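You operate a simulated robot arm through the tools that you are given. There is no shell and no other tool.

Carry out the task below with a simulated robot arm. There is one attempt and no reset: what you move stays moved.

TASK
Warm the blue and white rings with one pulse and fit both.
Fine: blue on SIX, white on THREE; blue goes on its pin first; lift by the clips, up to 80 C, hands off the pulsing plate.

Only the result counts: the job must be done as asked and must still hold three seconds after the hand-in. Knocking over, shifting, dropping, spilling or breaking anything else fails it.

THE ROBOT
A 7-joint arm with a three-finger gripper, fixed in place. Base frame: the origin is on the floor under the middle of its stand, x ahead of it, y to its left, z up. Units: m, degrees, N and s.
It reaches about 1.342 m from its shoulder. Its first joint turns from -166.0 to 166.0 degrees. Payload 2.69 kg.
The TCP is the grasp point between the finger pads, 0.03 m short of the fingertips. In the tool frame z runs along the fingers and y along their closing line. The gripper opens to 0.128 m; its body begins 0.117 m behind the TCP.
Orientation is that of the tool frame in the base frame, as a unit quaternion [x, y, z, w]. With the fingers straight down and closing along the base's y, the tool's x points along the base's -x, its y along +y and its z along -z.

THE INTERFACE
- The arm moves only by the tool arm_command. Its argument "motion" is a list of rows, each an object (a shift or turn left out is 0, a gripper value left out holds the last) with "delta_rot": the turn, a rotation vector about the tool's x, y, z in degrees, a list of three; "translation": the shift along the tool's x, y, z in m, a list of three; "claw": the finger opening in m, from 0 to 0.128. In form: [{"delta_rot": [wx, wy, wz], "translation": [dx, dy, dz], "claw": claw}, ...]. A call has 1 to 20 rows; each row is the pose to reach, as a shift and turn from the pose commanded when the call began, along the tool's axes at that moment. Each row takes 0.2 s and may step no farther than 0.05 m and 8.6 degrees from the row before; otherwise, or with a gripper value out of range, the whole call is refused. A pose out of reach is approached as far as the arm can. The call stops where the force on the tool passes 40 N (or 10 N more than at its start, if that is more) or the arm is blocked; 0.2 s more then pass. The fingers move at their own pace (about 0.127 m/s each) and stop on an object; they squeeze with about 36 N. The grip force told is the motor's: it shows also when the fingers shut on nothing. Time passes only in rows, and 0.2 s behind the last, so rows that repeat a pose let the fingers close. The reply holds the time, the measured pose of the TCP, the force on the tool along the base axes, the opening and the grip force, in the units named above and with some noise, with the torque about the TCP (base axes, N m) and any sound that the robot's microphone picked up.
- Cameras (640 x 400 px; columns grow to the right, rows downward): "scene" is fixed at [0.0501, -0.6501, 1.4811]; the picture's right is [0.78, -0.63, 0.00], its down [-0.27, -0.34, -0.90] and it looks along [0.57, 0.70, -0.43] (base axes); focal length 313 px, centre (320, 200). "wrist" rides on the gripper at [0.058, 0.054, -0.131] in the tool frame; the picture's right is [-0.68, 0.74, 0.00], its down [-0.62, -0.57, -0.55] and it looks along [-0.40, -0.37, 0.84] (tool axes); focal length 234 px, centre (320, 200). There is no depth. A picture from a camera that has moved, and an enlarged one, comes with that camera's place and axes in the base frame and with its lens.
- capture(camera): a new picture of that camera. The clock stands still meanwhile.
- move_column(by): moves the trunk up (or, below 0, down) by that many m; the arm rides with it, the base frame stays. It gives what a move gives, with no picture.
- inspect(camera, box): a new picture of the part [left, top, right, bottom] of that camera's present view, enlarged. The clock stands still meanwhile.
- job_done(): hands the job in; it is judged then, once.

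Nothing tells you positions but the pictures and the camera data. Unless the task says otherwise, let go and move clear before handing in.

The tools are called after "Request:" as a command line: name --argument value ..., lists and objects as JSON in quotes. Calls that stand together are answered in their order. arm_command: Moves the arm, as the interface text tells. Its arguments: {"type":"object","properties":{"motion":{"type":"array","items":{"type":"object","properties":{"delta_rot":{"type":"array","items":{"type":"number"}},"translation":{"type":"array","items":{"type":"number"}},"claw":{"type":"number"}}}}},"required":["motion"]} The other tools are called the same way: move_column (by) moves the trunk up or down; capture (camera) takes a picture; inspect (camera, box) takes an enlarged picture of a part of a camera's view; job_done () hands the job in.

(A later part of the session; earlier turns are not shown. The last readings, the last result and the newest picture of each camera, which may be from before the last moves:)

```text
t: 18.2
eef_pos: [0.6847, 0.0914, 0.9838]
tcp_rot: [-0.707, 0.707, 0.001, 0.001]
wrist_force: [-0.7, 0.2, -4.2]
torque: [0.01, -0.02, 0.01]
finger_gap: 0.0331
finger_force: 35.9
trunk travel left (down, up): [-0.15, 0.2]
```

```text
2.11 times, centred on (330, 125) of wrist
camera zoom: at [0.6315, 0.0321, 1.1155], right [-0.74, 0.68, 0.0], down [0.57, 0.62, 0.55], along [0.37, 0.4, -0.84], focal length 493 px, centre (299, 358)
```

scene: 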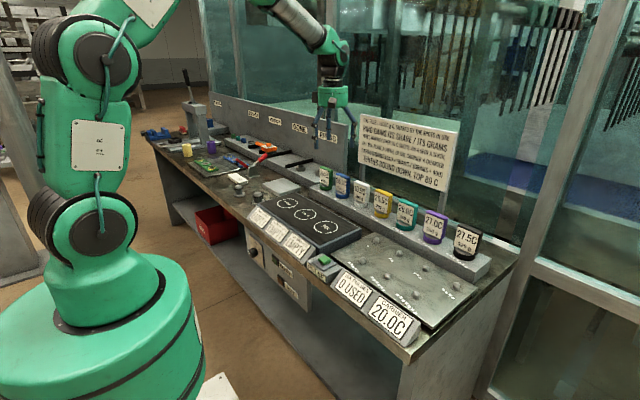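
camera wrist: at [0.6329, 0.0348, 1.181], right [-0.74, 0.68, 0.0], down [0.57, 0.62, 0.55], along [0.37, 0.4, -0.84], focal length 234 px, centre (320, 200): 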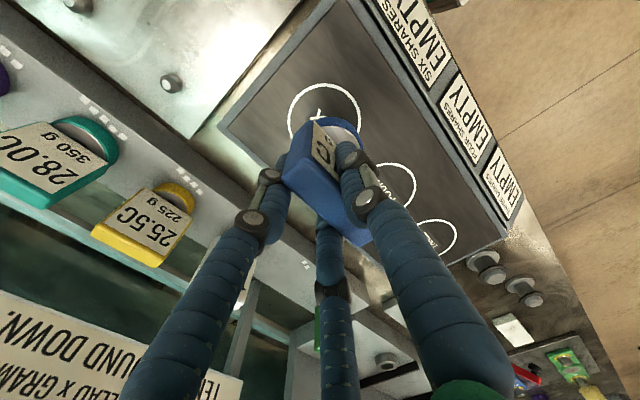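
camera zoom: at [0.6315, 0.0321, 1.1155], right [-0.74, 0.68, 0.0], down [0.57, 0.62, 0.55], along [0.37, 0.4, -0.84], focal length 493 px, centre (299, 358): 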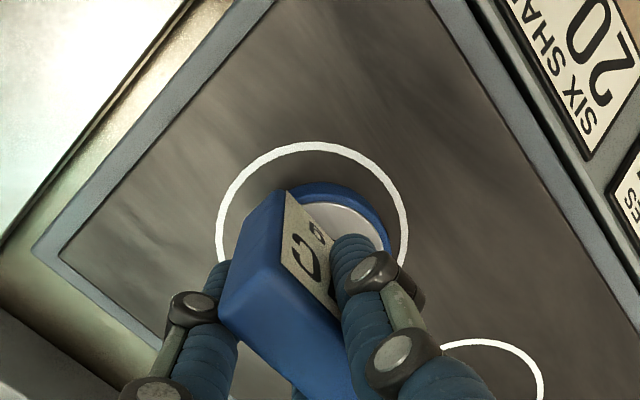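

The SIX sign has just changed. I'll read it before continuing.

Request:
inspect --camera "scene" --box '[290, 225, 350, 265]'

Request:
inspect --camera "scene" --box '[240, 195, 330, 265]'

Request:
inspect --camera "wrist" --box '[380, 0, 480, 120]'

Request:
inspect --camera "scene" --box '[320, 180, 370, 235]'

```text
10.00 times, centred on (320, 245) of scene
camera zoom: at [0.0501, -0.6501, 1.4811], right [0.78, -0.63, 0.0], down [-0.27, -0.34, -0.9], along [0.57, 0.7, -0.43], focal length 3126 px, centre (320, -250)
```

zoom: 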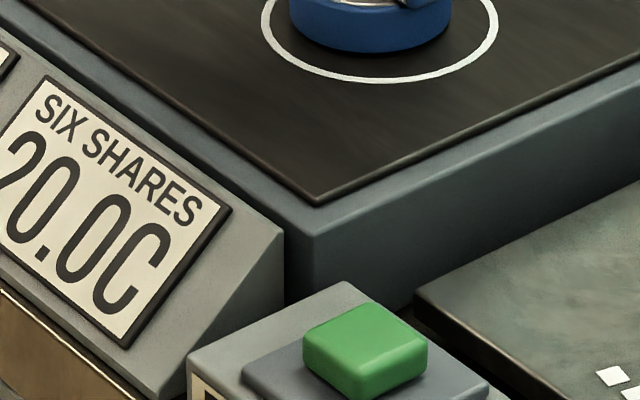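

```text
5.71 times, centred on (285, 230) of scene
camera zoom: at [0.0501, -0.6501, 1.4811], right [0.78, -0.63, 0.0], down [-0.27, -0.34, -0.9], along [0.57, 0.7, -0.43], focal length 1786 px, centre (520, 29)
```

zoom: 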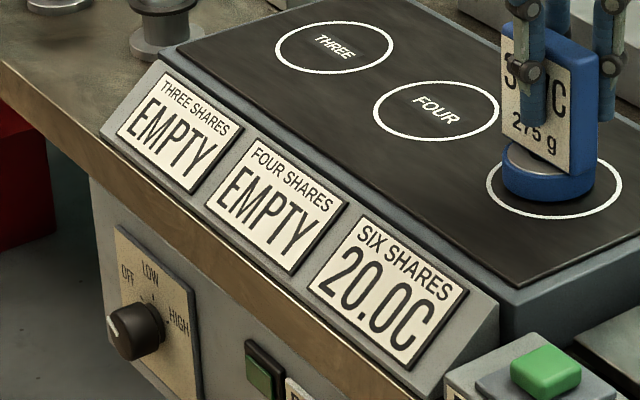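

```text
3.33 times, centred on (430, 60) of wrist
camera zoom: at [0.6315, 0.0321, 1.1155], right [-0.74, 0.68, 0.0], down [0.57, 0.62, 0.55], along [0.37, 0.4, -0.84], focal length 781 px, centre (-47, 667)
```

zoom: 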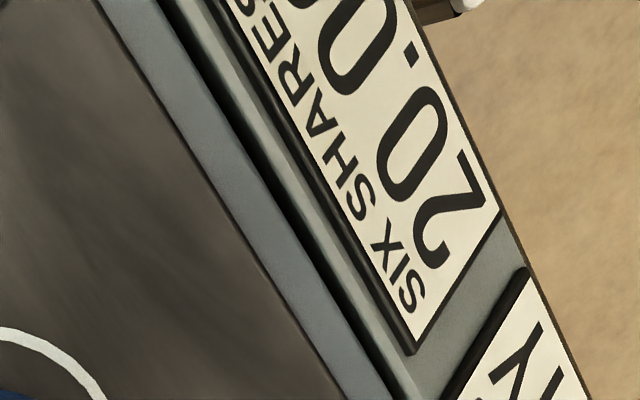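

```text
7.27 times, centred on (345, 208) of scene
camera zoom: at [0.0501, -0.6501, 1.4811], right [0.78, -0.63, 0.0], down [-0.27, -0.34, -0.9], along [0.57, 0.7, -0.43], focal length 2274 px, centre (138, 146)
```

zoom: 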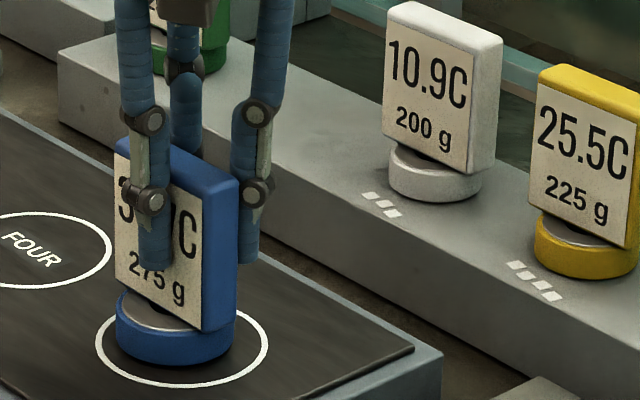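

SIX reads 20.0C: the rings are at room temperature, so the clip figure must be the lead over the carrier needed to fit. The stated plan checks out: blue reaches 58.7, a lead of 38.7; the carrier then goes to 35.7, and white at 46.6 leads by 10.9. I'll set blue down gently.

Request:
arm_command --motion '[{"translation": [0, 0, 0.002]}, {"translation": [0, 0, 0.004]}, {"translation": [0, 0, 0.005]}, {"translation": [0, 0, 0.006]}, {"translation": [0, 0, 0.006]}]'

Request:
inspect --camera "scene" --box '[320, 190, 360, 235]'

```text
t: 19.4
eef_pos: [0.6874, 0.0916, 0.9811]
tcp_rot: [-0.707, 0.707, -0.002, 0.002]
wrist_force: [2.2, 1.1, 7.4]
torque: [0.07, 0.07, 0.02]
finger_gap: 0.0333
finger_force: 35.6
trunk travel left (down, up): [-0.15, 0.2]
stopped in row 5: the force on the tool passed its limit at 41 N (the readings are from after the stop); the commanded pose is now the measured one
```

```text
8.89 times, centred on (340, 212) of scene
camera zoom: at [0.0501, -0.6501, 1.4811], right [0.78, -0.63, 0.0], down [-0.27, -0.34, -0.9], along [0.57, 0.7, -0.43], focal length 2779 px, centre (142, 89)
```

zoom: 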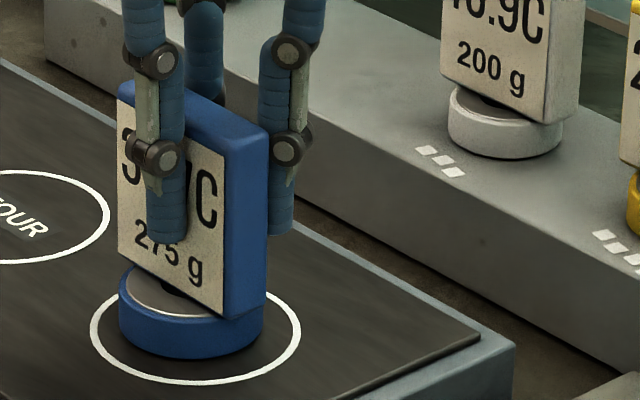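

Blue is on SIX, in firm contact and centred in its circle. I'll open and lift away.

Request:
arm_command --motion '[{"translation": [0, 0, -0.001], "claw": 0.036}, {"translation": [0, 0, -0.001], "claw": 0.045}, {"translation": [0, 0, -0.001], "claw": 0.06}, {"translation": [0, 0, -0.001], "claw": 0.08}, {"translation": [0, 0, -0.001], "claw": 0.08}, {"translation": [0, 0, -0.03]}, {"translation": [0, 0, -0.07]}, {"translation": [0, 0, -0.11]}, {"translation": [0, 0, -0.12]}]'

Request:
capture --camera "wrist"

Request:
inspect --camera "scene" --box '[240, 150, 380, 270]'

```text
t: 21.4
eef_pos: [0.6858, 0.0915, 1.1013]
tcp_rot: [-0.707, 0.707, -0.002, 0.001]
wrist_force: [0.3, -0.3, 0.0]
torque: [-0.01, -0.04, -0.01]
finger_gap: 0.08
finger_force: 0.1
trunk travel left (down, up): [-0.15, 0.2]
```

```text
taken
camera wrist: at [0.6317, 0.0321, 1.2326], right [-0.74, 0.68, 0.0], down [0.56, 0.62, 0.55], along [0.37, 0.4, -0.83], focal length 234 px, centre (320, 200)
```

wrist: 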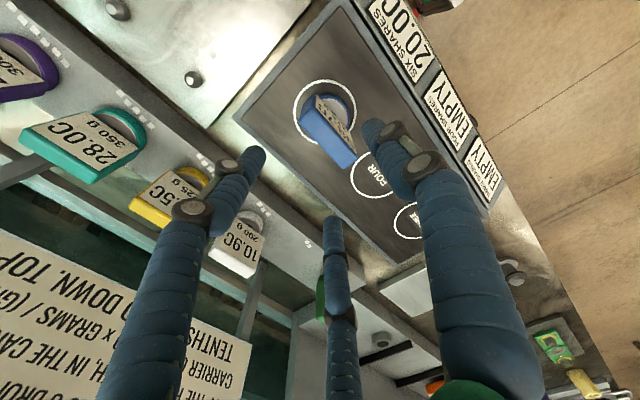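

```text
3.33 times, centred on (310, 210) of scene
camera zoom: at [0.0501, -0.6501, 1.4811], right [0.78, -0.63, 0.0], down [-0.27, -0.34, -0.9], along [0.57, 0.7, -0.43], focal length 1042 px, centre (353, 167)
```

zoom: 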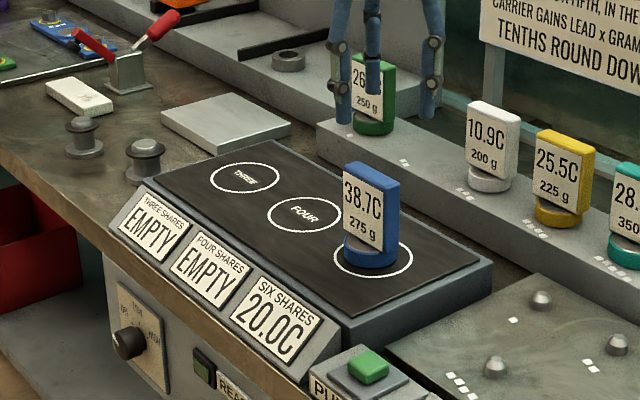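

Blue stands on SIX. Now I'll move over white's clip near (0.904, 0.139), trimming a tiny tool tilt on the way.

Request:
arm_command --motion '[{"translation": [-0.008, -0.04, 0], "delta_rot": [-0.3, 0, 0]}, {"translation": [-0.016, -0.08, 0], "delta_rot": [-0.3, 0, 0]}, {"translation": [-0.025, -0.12, 0], "delta_rot": [-0.3, 0, 0]}, {"translation": [-0.033, -0.16, 0], "delta_rot": [-0.3, 0, 0]}, {"translation": [-0.041, -0.2, 0], "delta_rot": [-0.3, 0, 0]}, {"translation": [-0.0475, -0.2235, 0], "delta_rot": [-0.3, 0, 0]}, {"translation": [-0.0475, -0.2235, 0.02], "delta_rot": [-0.3, 0, 0]}, {"translation": [-0.0475, -0.2235, 0.04], "delta_rot": [-0.3, 0, 0]}, {"translation": [-0.0475, -0.2235, 0.04], "delta_rot": [-0.3, 0, 0]}]'

Request:
capture --camera "wrist"

Request:
inspect --camera "wrist" --box '[240, 70, 420, 220]'

Request:
inspect --camera "scene" --box '[320, 120, 420, 220]'

```text
t: 23.4
eef_pos: [0.9092, 0.1396, 1.0622]
tcp_rot: [0.707, -0.707, -0.001, 0.0]
wrist_force: [0.1, 0.3, 0.3]
torque: [0.0, 0.01, -0.02]
finger_gap: 0.0802
finger_force: 0.1
trunk travel left (down, up): [-0.15, 0.2]
```

```text
taken
camera wrist: at [0.8567, 0.0799, 1.193], right [-0.74, 0.68, 0.0], down [0.57, 0.62, 0.55], along [0.37, 0.4, -0.84], focal length 234 px, centre (320, 200)
```

wrist: 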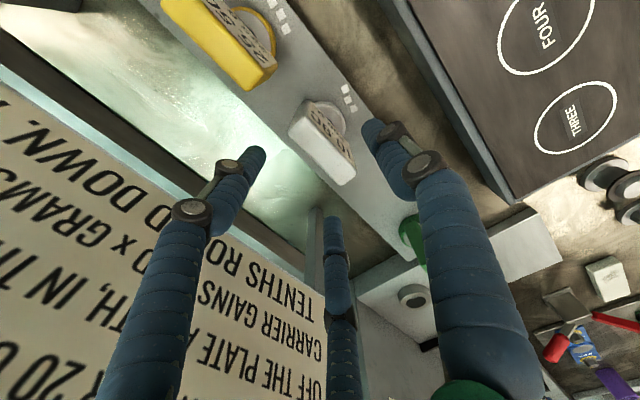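

```text
2.67 times, centred on (330, 145) of wrist
camera zoom: at [0.8567, 0.0799, 1.193], right [-0.74, 0.68, 0.0], down [0.57, 0.62, 0.55], along [0.37, 0.4, -0.84], focal length 624 px, centre (293, 347)
```

zoom: 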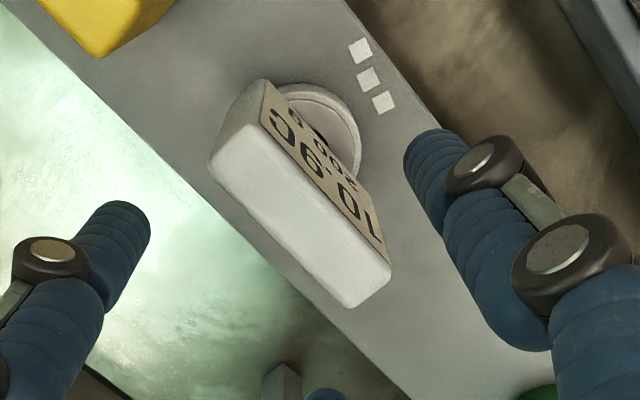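

```text
4.00 times, centred on (370, 170) of scene
camera zoom: at [0.0501, -0.6501, 1.4811], right [0.78, -0.63, 0.0], down [-0.27, -0.34, -0.9], along [0.57, 0.7, -0.43], focal length 1250 px, centre (120, 320)
```

zoom: 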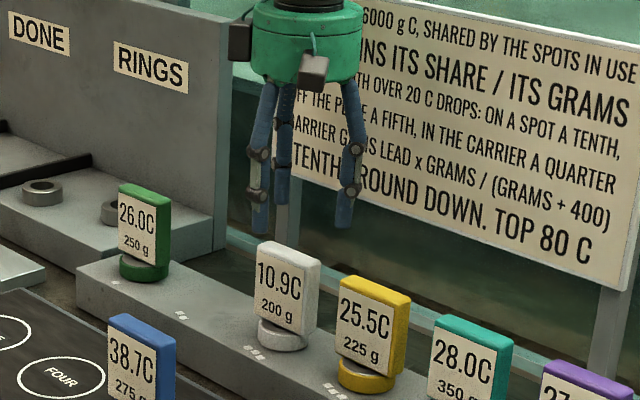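

White's clip centre reads (0.904, 0.134). I'll correct by about 4.5 mm in y, descend, and close.

Request:
arm_command --motion '[{"translation": [0.0045, -0.0005, 0.02]}, {"translation": [0.0045, -0.0005, 0.045]}, {"translation": [0.0045, -0.0005, 0.065]}, {"translation": [0.0045, -0.0005, 0.08]}, {"translation": [0.0045, -0.0005, 0.08]}]'

Request:
capture --camera "wrist"

Request:
inspect --camera "scene" --box '[330, 140, 400, 220]'

```text
t: 24.6
eef_pos: [0.9097, 0.1351, 0.9807]
tcp_rot: [-0.707, 0.707, 0.001, -0.001]
wrist_force: [0.5, 0.8, -1.3]
torque: [0.01, 0.01, -0.02]
finger_gap: 0.0802
finger_force: 0.0
trunk travel left (down, up): [-0.15, 0.2]
```

```text
taken
camera wrist: at [0.8566, 0.0755, 1.1129], right [-0.74, 0.68, 0.0], down [0.57, 0.62, 0.55], along [0.37, 0.4, -0.84], focal length 234 px, centre (320, 200)
```

wrist: 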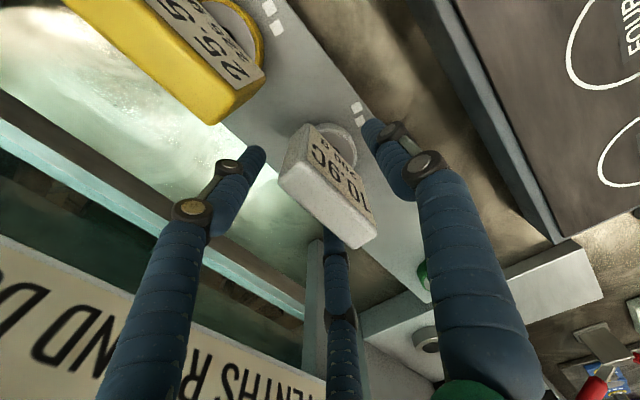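

```text
5.00 times, centred on (365, 180) of scene
camera zoom: at [0.0501, -0.6501, 1.4811], right [0.78, -0.63, 0.0], down [-0.27, -0.34, -0.9], along [0.57, 0.7, -0.43], focal length 1563 px, centre (95, 300)
```

zoom: 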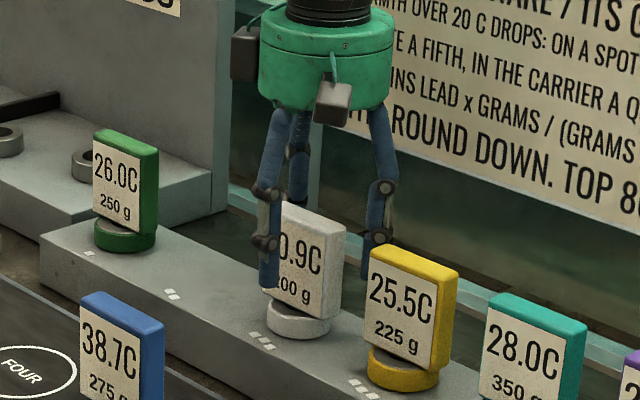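

The white clip sits between the fingers just as blue's did. I'll close, then check.

Request:
arm_command --motion '[{"claw": 0.065}, {"claw": 0.055}, {"claw": 0.048}, {"claw": 0.042}, {"claw": 0.036}, {"claw": 0.03}, {"claw": 0.025}, {"claw": 0.02}, {"claw": 0.02}]'

Request:
inspect --camera "wrist" --box '[230, 70, 430, 260]'

```text
t: 26.6
eef_pos: [0.9083, 0.1352, 0.9813]
tcp_rot: [0.707, -0.707, -0.001, 0.0]
wrist_force: [-0.3, -0.3, 1.1]
torque: [0.06, 0.09, -0.02]
finger_gap: 0.0328
finger_force: 36.1
trunk travel left (down, up): [-0.15, 0.2]
```

```text
2.11 times, centred on (330, 165) of wrist
camera zoom: at [0.8563, 0.0754, 1.1131], right [-0.74, 0.68, 0.0], down [0.57, 0.62, 0.55], along [0.37, 0.4, -0.84], focal length 493 px, centre (299, 274)
```

zoom: 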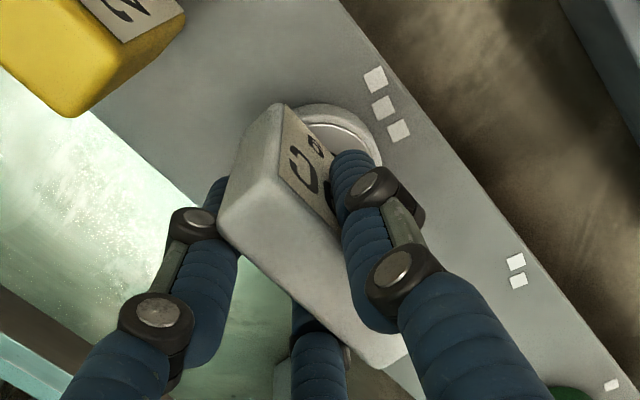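

White is gripped at the same gap as blue. I'll lift it and carry it toward THREE near (0.681, 0.336).

Request:
arm_command --motion '[{"translation": [0, 0, -0.01]}, {"translation": [0, 0, -0.03]}, {"translation": [0, 0, -0.06]}, {"translation": [0, 0, -0.1]}, {"translation": [0, 0, -0.12]}, {"translation": [-0.01, 0.035, -0.12]}, {"translation": [-0.03, 0.07, -0.12]}, {"translation": [-0.06, 0.105, -0.12]}, {"translation": [-0.095, 0.135, -0.12]}, {"translation": [-0.13, 0.165, -0.12]}, {"translation": [-0.165, 0.195, -0.12]}, {"translation": [-0.19, 0.215, -0.12]}, {"translation": [-0.2019, 0.2225, -0.12]}, {"translation": [-0.2019, 0.2225, -0.1]}, {"translation": [-0.2019, 0.2225, -0.07]}, {"translation": [-0.2019, 0.2225, -0.07]}]'

Request:
capture --camera "wrist"

Request:
inspect --camera "wrist" --box '[270, 70, 430, 220]'

Request:
inspect --camera "scene" --box '[240, 130, 380, 260]'

```text
t: 30.0
eef_pos: [0.6871, 0.3367, 1.0504]
tcp_rot: [0.707, -0.707, 0.0, 0.001]
wrist_force: [0.3, 0.5, -2.8]
torque: [-0.01, 0.03, -0.01]
finger_gap: 0.0333
finger_force: 35.4
trunk travel left (down, up): [-0.15, 0.2]
```

```text
taken
camera wrist: at [0.634, 0.2768, 1.1824], right [-0.74, 0.68, 0.0], down [0.57, 0.62, 0.55], along [0.37, 0.4, -0.84], focal length 234 px, centre (320, 200)
```

wrist: 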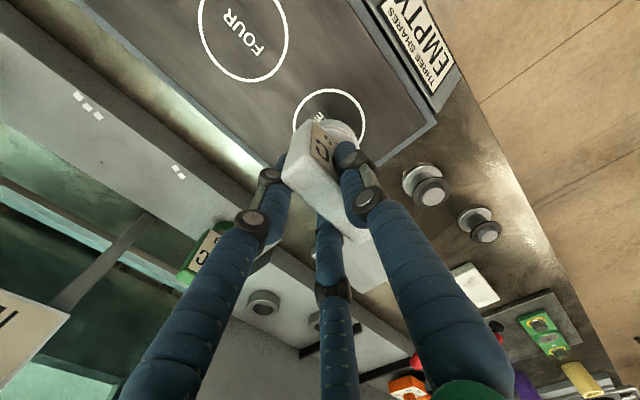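

```text
2.67 times, centred on (350, 145) of wrist
camera zoom: at [0.634, 0.2768, 1.1824], right [-0.74, 0.68, 0.0], down [0.57, 0.62, 0.55], along [0.37, 0.4, -0.84], focal length 624 px, centre (240, 347)
```

zoom: 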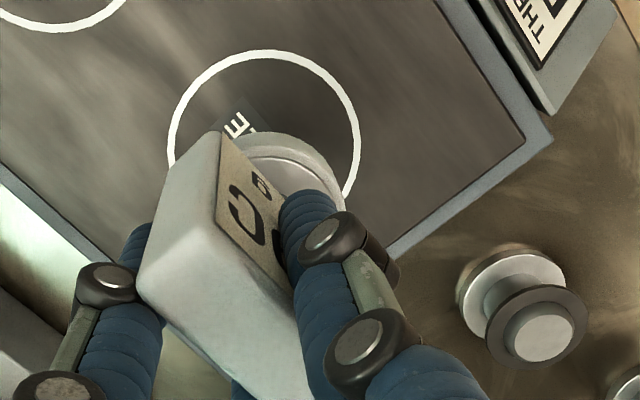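

```text
3.08 times, centred on (310, 195) of scene
camera zoom: at [0.0501, -0.6501, 1.4811], right [0.78, -0.63, 0.0], down [-0.27, -0.34, -0.9], along [0.57, 0.7, -0.43], focal length 962 px, centre (351, 215)
```

zoom: 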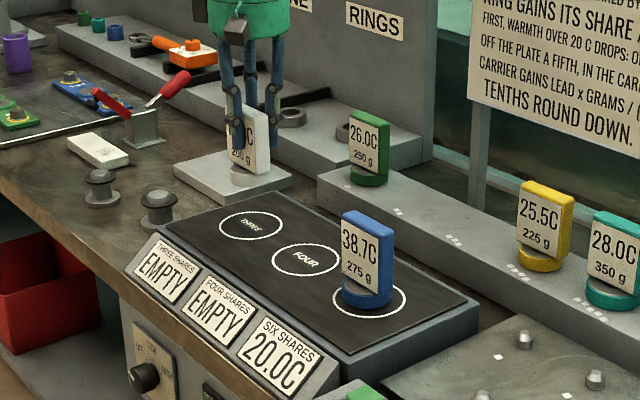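

THREE's circle centre reads (0.676, 0.338), so I'll nudge −4 mm in x and +2.5 mm in y and lower gently.

Request:
arm_command --motion '[{"translation": [-0.001, 0.002, 0.02]}, {"translation": [-0.0025, 0.004, 0.04]}, {"translation": [-0.0025, 0.004, 0.055]}, {"translation": [-0.0025, 0.004, 0.064]}, {"translation": [-0.0025, 0.004, 0.067]}, {"translation": [-0.0025, 0.004, 0.0685]}, {"translation": [-0.0025, 0.004, 0.0685]}]'

Request:
inspect --camera "scene" --box '[250, 150, 350, 260]'

Request:
inspect --camera "wrist" --box '[230, 30, 430, 220]'

```text
t: 31.6
eef_pos: [0.6836, 0.3396, 0.9829]
tcp_rot: [0.708, -0.707, -0.001, 0.001]
wrist_force: [0.9, 0.4, 0.3]
torque: [0.05, 0.06, 0.0]
finger_gap: 0.033
finger_force: 36.1
trunk travel left (down, up): [-0.15, 0.2]
```

```text
3.64 times, centred on (300, 205) of scene
camera zoom: at [0.0501, -0.6501, 1.4811], right [0.78, -0.63, 0.0], down [-0.27, -0.34, -0.9], along [0.57, 0.7, -0.43], focal length 1137 px, centre (393, 182)
```

zoom: 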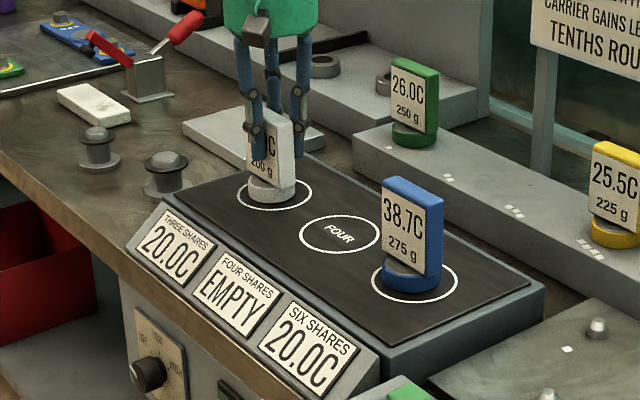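

```text
2.11 times, centred on (330, 125) of wrist
camera zoom: at [0.6301, 0.28, 1.1152], right [-0.74, 0.68, 0.0], down [0.57, 0.62, 0.55], along [0.37, 0.4, -0.84], focal length 493 px, centre (299, 358)
```

zoom: 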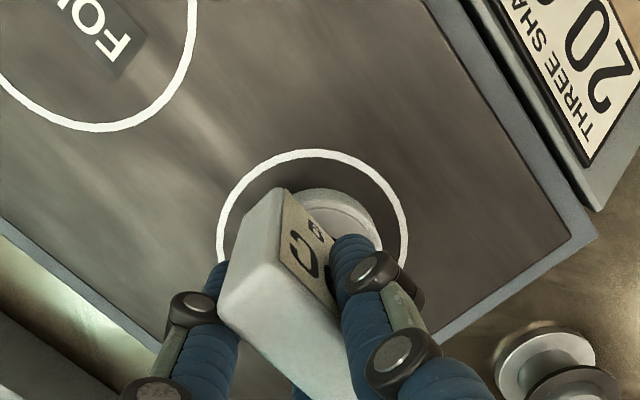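

THREE now reads 20.0C and contact is just starting. I'll settle 1 mm more, then release and rise.

Request:
arm_command --motion '[{"translation": [0, 0, 0.001]}, {"translation": [0, 0, 0.001]}, {"translation": [0, 0, 0.001], "claw": 0.036}, {"translation": [0, 0, 0.001], "claw": 0.045}, {"translation": [0, 0, 0.001], "claw": 0.06}, {"translation": [0, 0, 0.001], "claw": 0.08}, {"translation": [0, 0, 0.001], "claw": 0.08}, {"translation": [0, 0, -0.03]}, {"translation": [0, 0, -0.07]}, {"translation": [0, 0, -0.11]}, {"translation": [0, 0, -0.14]}, {"translation": [0, 0, -0.14]}]'

Request:
inspect --camera "scene" --box '[250, 150, 370, 270]'

Request:
capture --camera "wrist"

```text
t: 34.2
eef_pos: [0.6817, 0.3391, 1.1227]
tcp_rot: [0.707, -0.707, 0.0, 0.001]
wrist_force: [0.4, 0.0, 0.2]
torque: [0.05, -0.02, 0.01]
finger_gap: 0.0801
finger_force: 0.1
trunk travel left (down, up): [-0.15, 0.2]
```

```text
3.33 times, centred on (310, 210) of scene
camera zoom: at [0.0501, -0.6501, 1.4811], right [0.78, -0.63, 0.0], down [-0.27, -0.34, -0.9], along [0.57, 0.7, -0.43], focal length 1042 px, centre (353, 167)
```

zoom: 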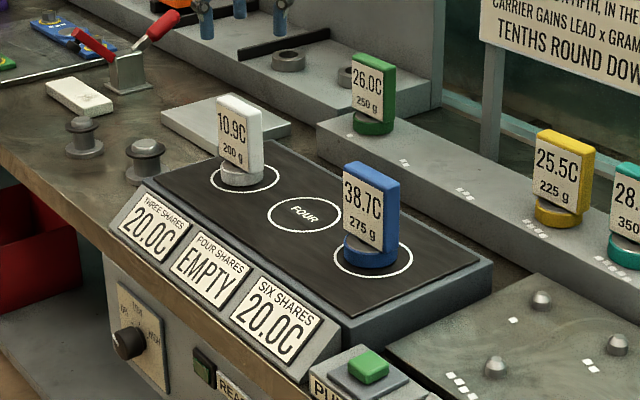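

```text
taken
camera wrist: at [0.63, 0.2787, 1.2549], right [-0.74, 0.68, 0.0], down [0.57, 0.62, 0.55], along [0.37, 0.4, -0.84], focal length 234 px, centre (320, 200)
```

wrist: 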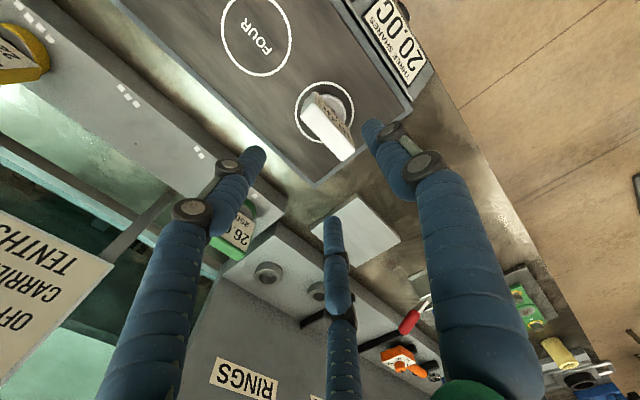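

Both rings are on their spots and read 20.0C. I'll close the fingers and move above the PULSE button near (0.552, −0.058) to check its position.

Request:
arm_command --motion '[{"translation": [0.04, 0.0131, 0], "claw": 0.04}, {"translation": [0.08, 0.0262, 0], "claw": 0.0}, {"translation": [0.12, 0.0393, 0], "claw": 0.0}, {"translation": [0.16, 0.0524, 0]}, {"translation": [0.2, 0.0655, 0]}, {"translation": [0.24, 0.0786, 0]}, {"translation": [0.28, 0.0917, 0]}, {"translation": [0.32, 0.1048, 0]}, {"translation": [0.36, 0.1179, 0]}, {"translation": [0.397, 0.131, 0]}, {"translation": [0.397, 0.131, 0.03]}, {"translation": [0.397, 0.131, 0.06]}, {"translation": [0.397, 0.131, 0.09]}, {"translation": [0.397, 0.131, 0.09]}]'

Request:
capture --camera "wrist"

Request:
inspect --camera "wrist" --box '[240, 60, 440, 260]'

Request:
inspect --camera "scene" --box '[270, 180, 390, 310]'

```text
t: 37.2
eef_pos: [0.5513, -0.0569, 1.0342]
tcp_rot: [0.707, -0.707, 0.0, 0.001]
wrist_force: [1.0, -0.2, -0.7]
torque: [-0.01, 0.04, 0.03]
finger_gap: 0.0019
finger_force: 31.2
trunk travel left (down, up): [-0.15, 0.2]
```

```text
taken
camera wrist: at [0.4994, -0.1167, 1.165], right [-0.74, 0.68, 0.0], down [0.57, 0.62, 0.55], along [0.37, 0.4, -0.84], focal length 234 px, centre (320, 200)
```

wrist: 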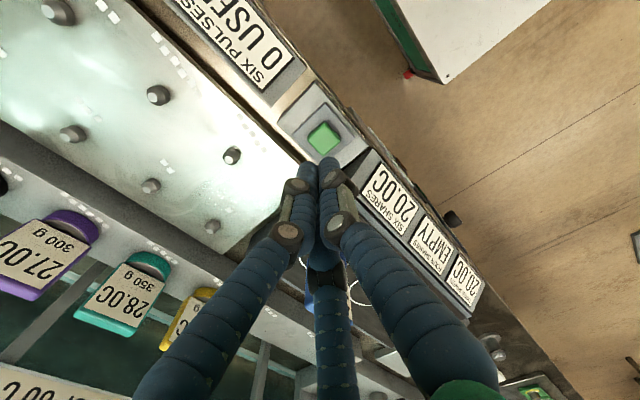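

```text
2.00 times, centred on (340, 160) of wrist
camera zoom: at [0.4994, -0.1167, 1.165], right [-0.74, 0.68, 0.0], down [0.57, 0.62, 0.55], along [0.37, 0.4, -0.84], focal length 468 px, centre (280, 280)
```

zoom: 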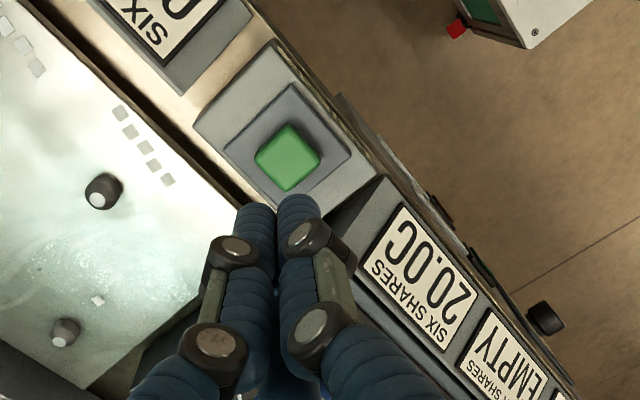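

```text
3.08 times, centred on (330, 245) of scene
camera zoom: at [0.0501, -0.6501, 1.4811], right [0.78, -0.63, 0.0], down [-0.27, -0.34, -0.9], along [0.57, 0.7, -0.43], focal length 962 px, centre (289, 62)
```

zoom: 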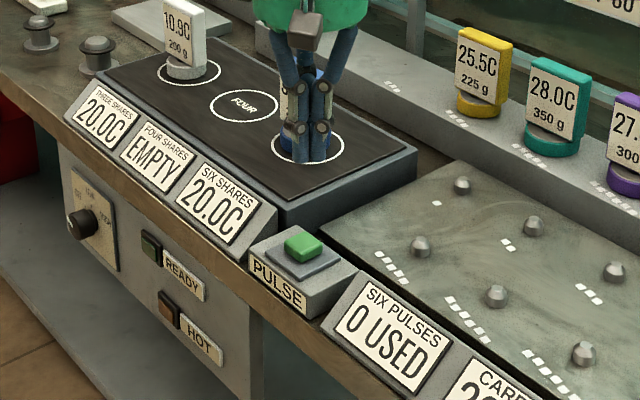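

The button centre reads (0.5535, −0.052). I'll adjust and lower until just above it.

Request:
arm_command --motion '[{"translation": [-0.004, -0.002, 0.03]}, {"translation": [-0.0045, -0.002, 0.06]}, {"translation": [-0.0045, -0.002, 0.08]}, {"translation": [-0.0045, -0.002, 0.08]}]'

Request:
inspect --camera "scene" --box '[280, 220, 360, 310]'

Request:
inspect --camera "wrist" --box '[260, 100, 400, 240]'

```text
t: 38.2
eef_pos: [0.553, -0.053, 0.9532]
tcp_rot: [0.707, -0.707, 0.0, 0.0]
wrist_force: [1.0, 0.3, -1.1]
torque: [0.0, -0.02, 0.01]
finger_gap: 0.002
finger_force: 31.9
trunk travel left (down, up): [-0.15, 0.2]
```

```text
4.44 times, centred on (320, 265) of scene
camera zoom: at [0.0501, -0.6501, 1.4811], right [0.78, -0.63, 0.0], down [-0.27, -0.34, -0.9], along [0.57, 0.7, -0.43], focal length 1389 px, centre (320, -89)
```

zoom: 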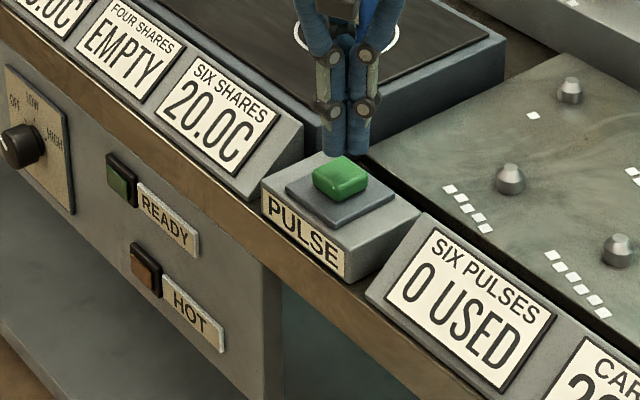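

```text
2.86 times, centred on (330, 170) of wrist
camera zoom: at [0.5009, -0.1129, 1.0849], right [-0.74, 0.68, 0.0], down [0.57, 0.62, 0.55], along [0.37, 0.4, -0.84], focal length 669 px, centre (291, 286)
```

zoom: 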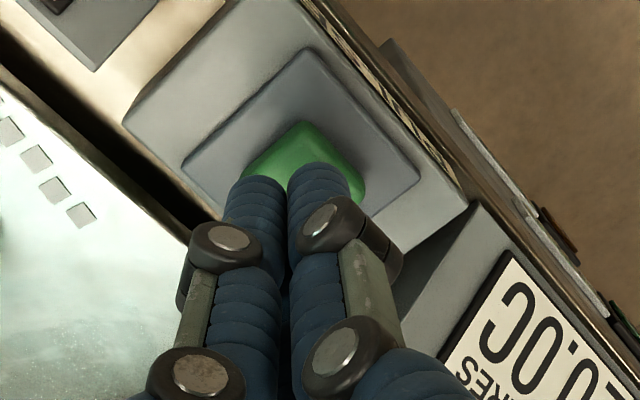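

The fingertips are about 1 cm above the button and centred. I'll press straight down in small steps.

Request:
arm_command --motion '[{"translation": [0, 0, 0.006]}, {"translation": [0, 0, 0.01]}, {"translation": [0, 0, 0.012]}, {"translation": [0, 0, 0.014]}]'

Request:
inspect --camera "scene" --box '[270, 210, 390, 330]'

```text
t: 39.2
eef_pos: [0.5535, -0.0527, 0.9386]
tcp_rot: [-0.707, 0.707, 0.001, -0.001]
wrist_force: [0.6, 0.1, 0.1]
torque: [-0.02, 0.0, 0.0]
finger_gap: 0.0024
finger_force: 31.3
trunk travel left (down, up): [-0.15, 0.2]
```

```text
3.33 times, centred on (330, 270) of scene
camera zoom: at [0.0501, -0.6501, 1.4811], right [0.78, -0.63, 0.0], down [-0.27, -0.34, -0.9], along [0.57, 0.7, -0.43], focal length 1042 px, centre (287, -33)
```

zoom: 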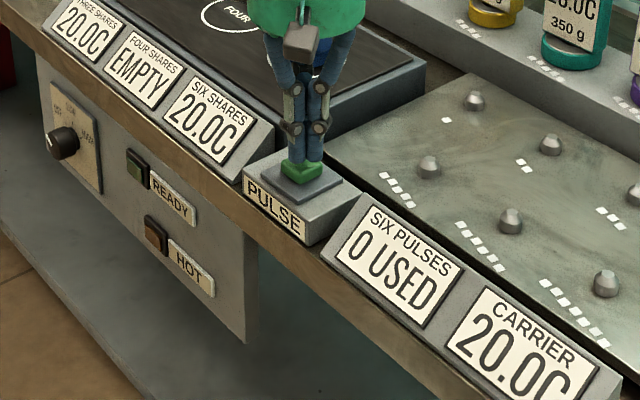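

There's no contact force yet. I'll continue a few more millimetres.

Request:
arm_command --motion '[{"translation": [0, 0, 0.002]}, {"translation": [0, 0, 0.004]}, {"translation": [0, 0, 0.005]}]'

Request:
inspect --camera "scene" --box '[270, 210, 390, 330]'

```text
t: 40.0
eef_pos: [0.5541, -0.0534, 0.9341]
tcp_rot: [0.707, -0.707, -0.001, 0.0]
wrist_force: [0.2, 0.0, 0.4]
torque: [-0.02, -0.02, -0.01]
finger_gap: 0.0024
finger_force: 31.7
trunk travel left (down, up): [-0.15, 0.2]
```

```text
3.33 times, centred on (330, 270) of scene
camera zoom: at [0.0501, -0.6501, 1.4811], right [0.78, -0.63, 0.0], down [-0.27, -0.34, -0.9], along [0.57, 0.7, -0.43], focal length 1042 px, centre (287, -33)
```

zoom: 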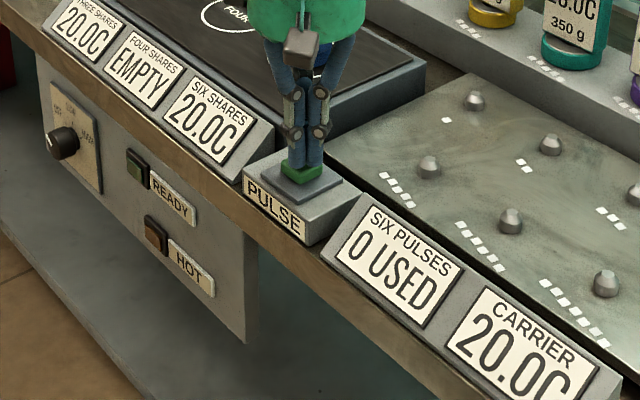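

Request:
arm_command --motion '[{"translation": [0, 0, 0.0015]}, {"translation": [0, 0, 0.003]}]'

Request:
inspect --camera "scene" --box '[300, 240, 350, 290]'

Request:
inspect --camera "scene" --box '[270, 210, 390, 330]'

```text
t: 40.6
eef_pos: [0.5549, -0.054, 0.9314]
tcp_rot: [0.708, -0.707, 0.0, 0.0]
wrist_force: [-0.1, -0.1, 0.2]
torque: [-0.03, 0.0, 0.0]
finger_gap: 0.0023
finger_force: 31.6
trunk travel left (down, up): [-0.15, 0.2]
```

```text
8.00 times, centred on (325, 265) of scene
camera zoom: at [0.0501, -0.6501, 1.4811], right [0.78, -0.63, 0.0], down [-0.27, -0.34, -0.9], along [0.57, 0.7, -0.43], focal length 2501 px, centre (280, -320)
```

zoom: 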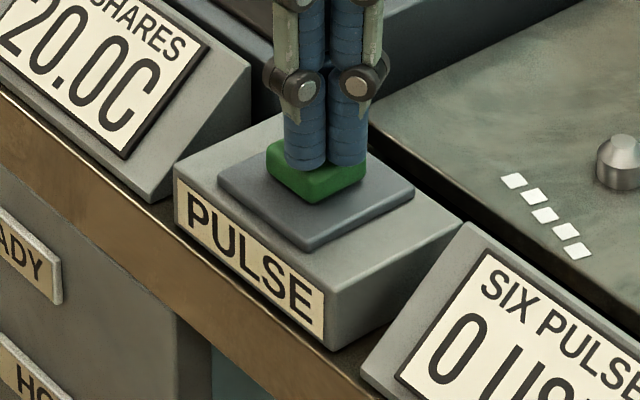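

```text
3.33 times, centred on (330, 270) of scene
camera zoom: at [0.0501, -0.6501, 1.4811], right [0.78, -0.63, 0.0], down [-0.27, -0.34, -0.9], along [0.57, 0.7, -0.43], focal length 1042 px, centre (287, -33)
```

zoom: 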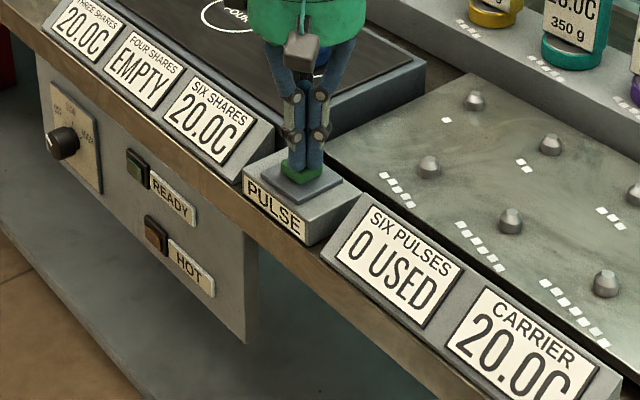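

Request:
arm_command --motion '[{"translation": [0, 0, 0.001]}, {"translation": [0, 0, 0.002]}, {"translation": [0, 0, 0.003]}]'

Request:
inspect --camera "scene" --box '[270, 210, 390, 330]'

```text
t: 41.4
eef_pos: [0.554, -0.0529, 0.9292]
tcp_rot: [-0.707, 0.707, 0.0, -0.001]
wrist_force: [-0.5, 0.3, 0.4]
torque: [-0.04, -0.03, 0.04]
finger_gap: 0.0024
finger_force: 31.4
trunk travel left (down, up): [-0.15, 0.2]
```

```text
3.33 times, centred on (330, 270) of scene
camera zoom: at [0.0501, -0.6501, 1.4811], right [0.78, -0.63, 0.0], down [-0.27, -0.34, -0.9], along [0.57, 0.7, -0.43], focal length 1042 px, centre (287, -33)
```

zoom: 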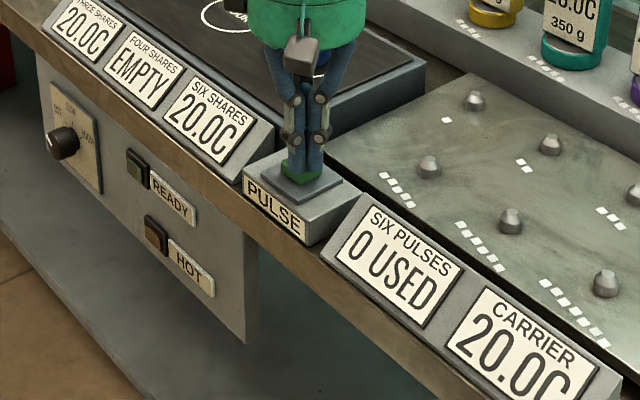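

Request:
arm_command --motion '[{"translation": [0, 0, 0.001]}, {"translation": [0, 0, 0.002]}, {"translation": [0, 0, 0.003]}]'

Request:
inspect --camera "scene" --box '[270, 210, 390, 330]'

Request:
inspect --camera "wrist" --box '[260, 100, 400, 240]'

```text
t: 42.2
eef_pos: [0.554, -0.0539, 0.9255]
tcp_rot: [-0.707, 0.707, 0.001, 0.0]
wrist_force: [-0.2, -0.3, 0.4]
torque: [0.02, 0.02, -0.02]
finger_gap: 0.0021
finger_force: 31.9
trunk travel left (down, up): [-0.15, 0.2]
```

```text
3.33 times, centred on (330, 270) of scene
camera zoom: at [0.0501, -0.6501, 1.4811], right [0.78, -0.63, 0.0], down [-0.27, -0.34, -0.9], along [0.57, 0.7, -0.43], focal length 1042 px, centre (287, -33)
```

zoom: 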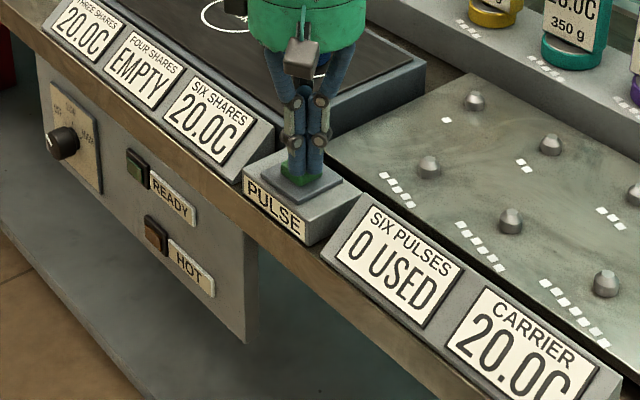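

```text
2.86 times, centred on (330, 170) of wrist
camera zoom: at [0.5011, -0.1127, 1.0574], right [-0.74, 0.68, 0.0], down [0.57, 0.62, 0.55], along [0.37, 0.4, -0.84], focal length 669 px, centre (291, 286)
```

zoom: 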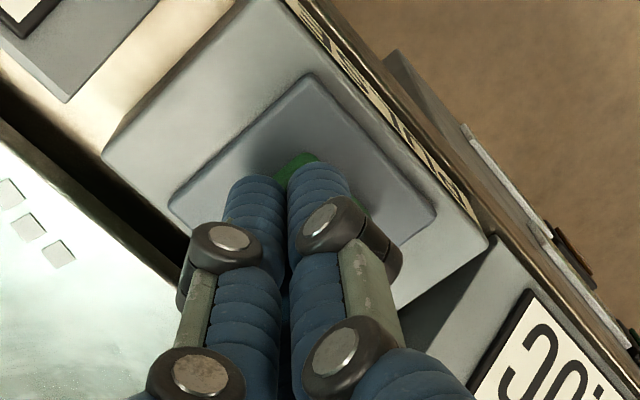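

Request:
arm_command --motion '[{"translation": [0, 0, 0.001]}, {"translation": [0, 0, 0.002]}, {"translation": [0, 0, 0.003]}]'

Request:
inspect --camera "scene" --box '[300, 240, 350, 290]'

Request:
inspect --camera "scene" --box '[250, 200, 410, 330]'

```text
t: 43.0
eef_pos: [0.5531, -0.0529, 0.9222]
tcp_rot: [-0.707, 0.707, 0.001, 0.0]
wrist_force: [0.2, -0.4, 2.4]
torque: [0.06, 0.02, 0.01]
finger_gap: 0.0061
finger_force: 31.7
trunk travel left (down, up): [-0.15, 0.2]
heard: click
```

```text
8.00 times, centred on (325, 265) of scene
camera zoom: at [0.0501, -0.6501, 1.4811], right [0.78, -0.63, 0.0], down [-0.27, -0.34, -0.9], along [0.57, 0.7, -0.43], focal length 2501 px, centre (280, -320)
```

zoom: 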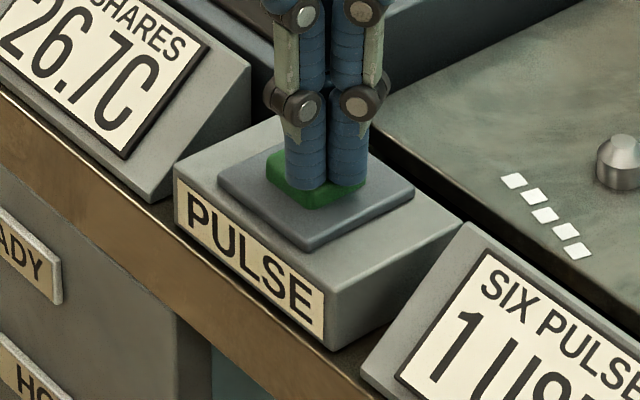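

```text
3.08 times, centred on (330, 265) of scene
camera zoom: at [0.0501, -0.6501, 1.4811], right [0.78, -0.63, 0.0], down [-0.27, -0.34, -0.9], along [0.57, 0.7, -0.43], focal length 962 px, centre (289, 0)
```

zoom: 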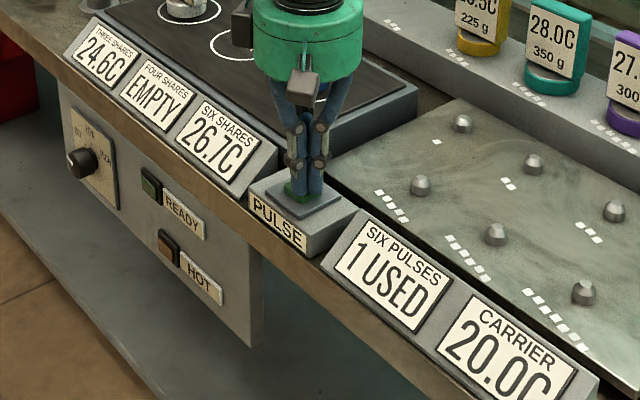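

A click was heard, the counter shows 1 USED, and the spots are warming. I'll lift straight off the button and wait, clear of the plate.

Request:
arm_command --motion '[{"translation": [0, 0, -0.01]}, {"translation": [0, 0, -0.04]}, {"translation": [0, 0, -0.08]}, {"translation": [0, 0, -0.11]}, {"translation": [0.03, 0.02, -0.15]}, {"translation": [0.06, 0.02, -0.19]}, {"translation": [0.06, 0.02, -0.2]}, {"translation": [0.06, 0.02, -0.2]}]'

Request:
inspect --camera "scene" --box '[240, 180, 420, 330]'

```text
refused: row 5 steps farther than a row can; nothing moved
```

```text
2.67 times, centred on (330, 255) of scene
camera zoom: at [0.0501, -0.6501, 1.4811], right [0.78, -0.63, 0.0], down [-0.27, -0.34, -0.9], along [0.57, 0.7, -0.43], focal length 834 px, centre (293, 53)
```

zoom: 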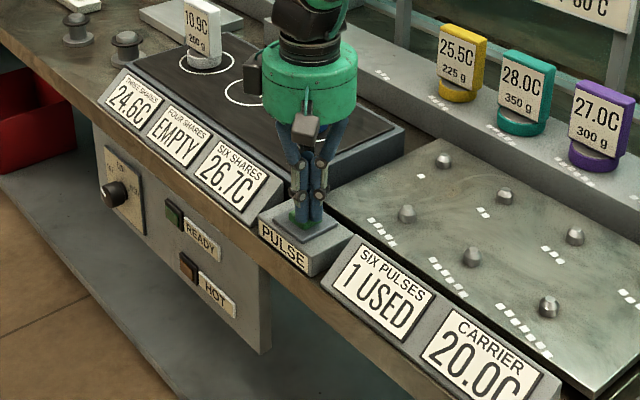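

The call was refused for step size and nothing moved. I'll rise straight up with smaller steps.

Request:
arm_command --motion '[{"translation": [0, 0, -0.01]}, {"translation": [0, 0, -0.04]}, {"translation": [0, 0, -0.08]}, {"translation": [0, 0, -0.12]}, {"translation": [0, 0, -0.16]}, {"translation": [0, 0, -0.2]}, {"translation": [0, 0, -0.2]}]'

Request:
inspect --camera "scene" --box '[240, 180, 420, 330]'

```text
t: 44.6
eef_pos: [0.5534, -0.0519, 1.1235]
tcp_rot: [-0.707, 0.707, 0.001, -0.001]
wrist_force: [-0.8, 0.5, 0.7]
torque: [-0.02, -0.09, -0.02]
finger_gap: 0.0022
finger_force: 31.9
trunk travel left (down, up): [-0.15, 0.2]
```

```text
2.67 times, centred on (330, 255) of scene
camera zoom: at [0.0501, -0.6501, 1.4811], right [0.78, -0.63, 0.0], down [-0.27, -0.34, -0.9], along [0.57, 0.7, -0.43], focal length 834 px, centre (293, 53)
```

zoom: 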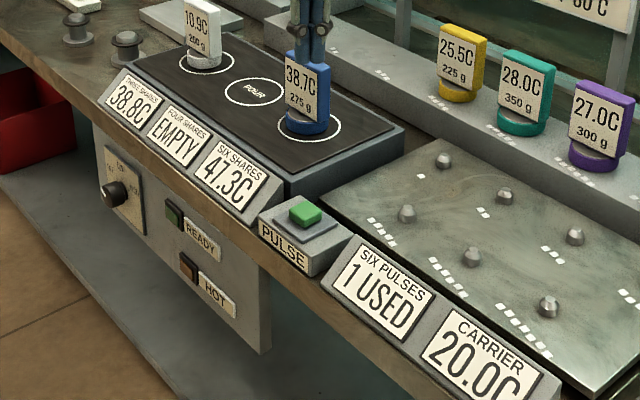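

The pulse is still under way (47.3 and 38.8). I'll hold clear, open the fingers, and wait for it to finish.

Request:
arm_command --motion '[{"claw": 0.08}, {"claw": 0.08}, {"claw": 0.08}, {"claw": 0.08}, {"claw": 0.08}, {"claw": 0.08}, {"claw": 0.08}, {"claw": 0.08}]'

Request:
inspect --camera "scene" --box '[240, 180, 420, 330]'

```text
t: 46.4
eef_pos: [0.5547, -0.0523, 1.1231]
tcp_rot: [0.707, -0.707, 0.0, 0.001]
wrist_force: [-0.3, 0.2, 0.1]
torque: [-0.02, 0.02, -0.01]
finger_gap: 0.08
finger_force: 0.0
trunk travel left (down, up): [-0.15, 0.2]
```

```text
2.67 times, centred on (330, 255) of scene
camera zoom: at [0.0501, -0.6501, 1.4811], right [0.78, -0.63, 0.0], down [-0.27, -0.34, -0.9], along [0.57, 0.7, -0.43], focal length 834 px, centre (293, 53)
```

zoom: 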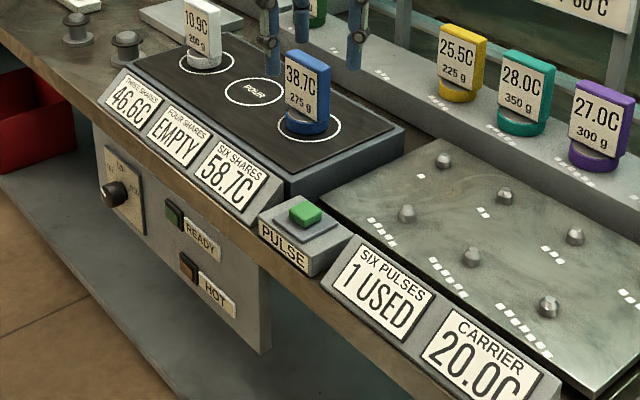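

The readings are 58.7C and 46.6C, exactly as predicted. I'll wait one more second to confirm the pulse has ended.

Request:
arm_command --motion '[{"claw": 0.08}, {"claw": 0.08}, {"claw": 0.08}, {"claw": 0.08}, {"claw": 0.08}]'

Request:
inspect --camera "scene" --box '[240, 180, 420, 330]'

Request:
inspect --camera "wrist" --box '[160, 0, 480, 260]'

```text
t: 47.6
eef_pos: [0.5546, -0.0535, 1.1227]
tcp_rot: [-0.707, 0.707, 0.001, -0.001]
wrist_force: [0.9, -0.3, -0.2]
torque: [0.02, -0.04, 0.0]
finger_gap: 0.0801
finger_force: 0.0
trunk travel left (down, up): [-0.15, 0.2]
```

```text
2.67 times, centred on (330, 255) of scene
camera zoom: at [0.0501, -0.6501, 1.4811], right [0.78, -0.63, 0.0], down [-0.27, -0.34, -0.9], along [0.57, 0.7, -0.43], focal length 834 px, centre (293, 53)
```

zoom: 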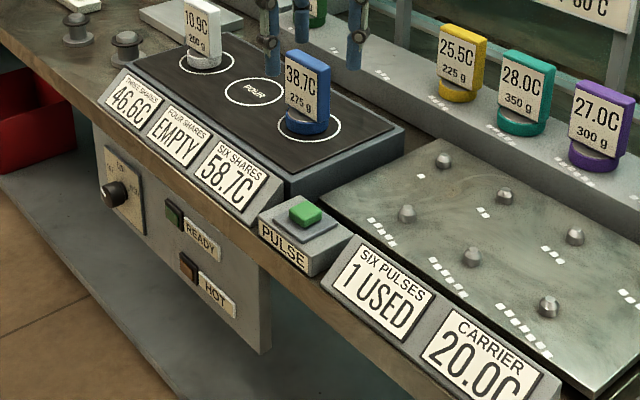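

```text
1.54 times, centred on (320, 130) of wrist
camera zoom: at [0.5012, -0.1126, 1.2548], right [-0.74, 0.68, 0.0], down [0.57, 0.62, 0.55], along [0.37, 0.4, -0.84], focal length 360 px, centre (320, 308)
```

zoom: 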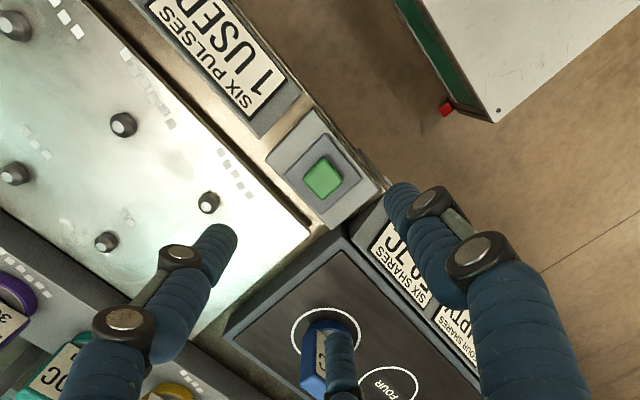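

The readings are stable, so the pulse is over. I'll move above blue at its release pose.

Request:
arm_command --motion '[{"translation": [-0.03, -0.03, 0]}, {"translation": [-0.06, -0.06, 0]}, {"translation": [-0.09, -0.09, 0]}, {"translation": [-0.12, -0.115, 0]}, {"translation": [-0.144, -0.1326, 0]}, {"translation": [-0.144, -0.1326, 0.03]}, {"translation": [-0.144, -0.1326, 0.06]}, {"translation": [-0.144, -0.1326, 0.06]}]'

Request:
inspect --camera "wrist" --box '[240, 70, 420, 220]'

```text
t: 49.4
eef_pos: [0.6859, 0.0903, 1.0625]
tcp_rot: [0.707, -0.707, -0.001, 0.001]
wrist_force: [0.5, 0.2, 0.0]
torque: [0.01, 0.04, -0.01]
finger_gap: 0.0801
finger_force: 0.1
trunk travel left (down, up): [-0.15, 0.2]
```

```text
2.67 times, centred on (330, 145) of wrist
camera zoom: at [0.6342, 0.0311, 1.1941], right [-0.74, 0.68, 0.0], down [0.57, 0.62, 0.55], along [0.37, 0.4, -0.84], focal length 624 px, centre (293, 347)
```

zoom: 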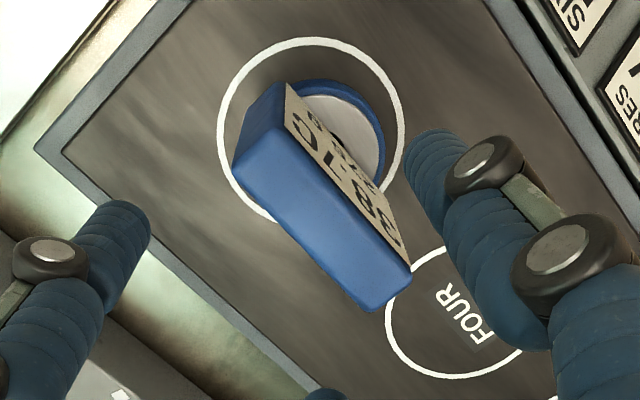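

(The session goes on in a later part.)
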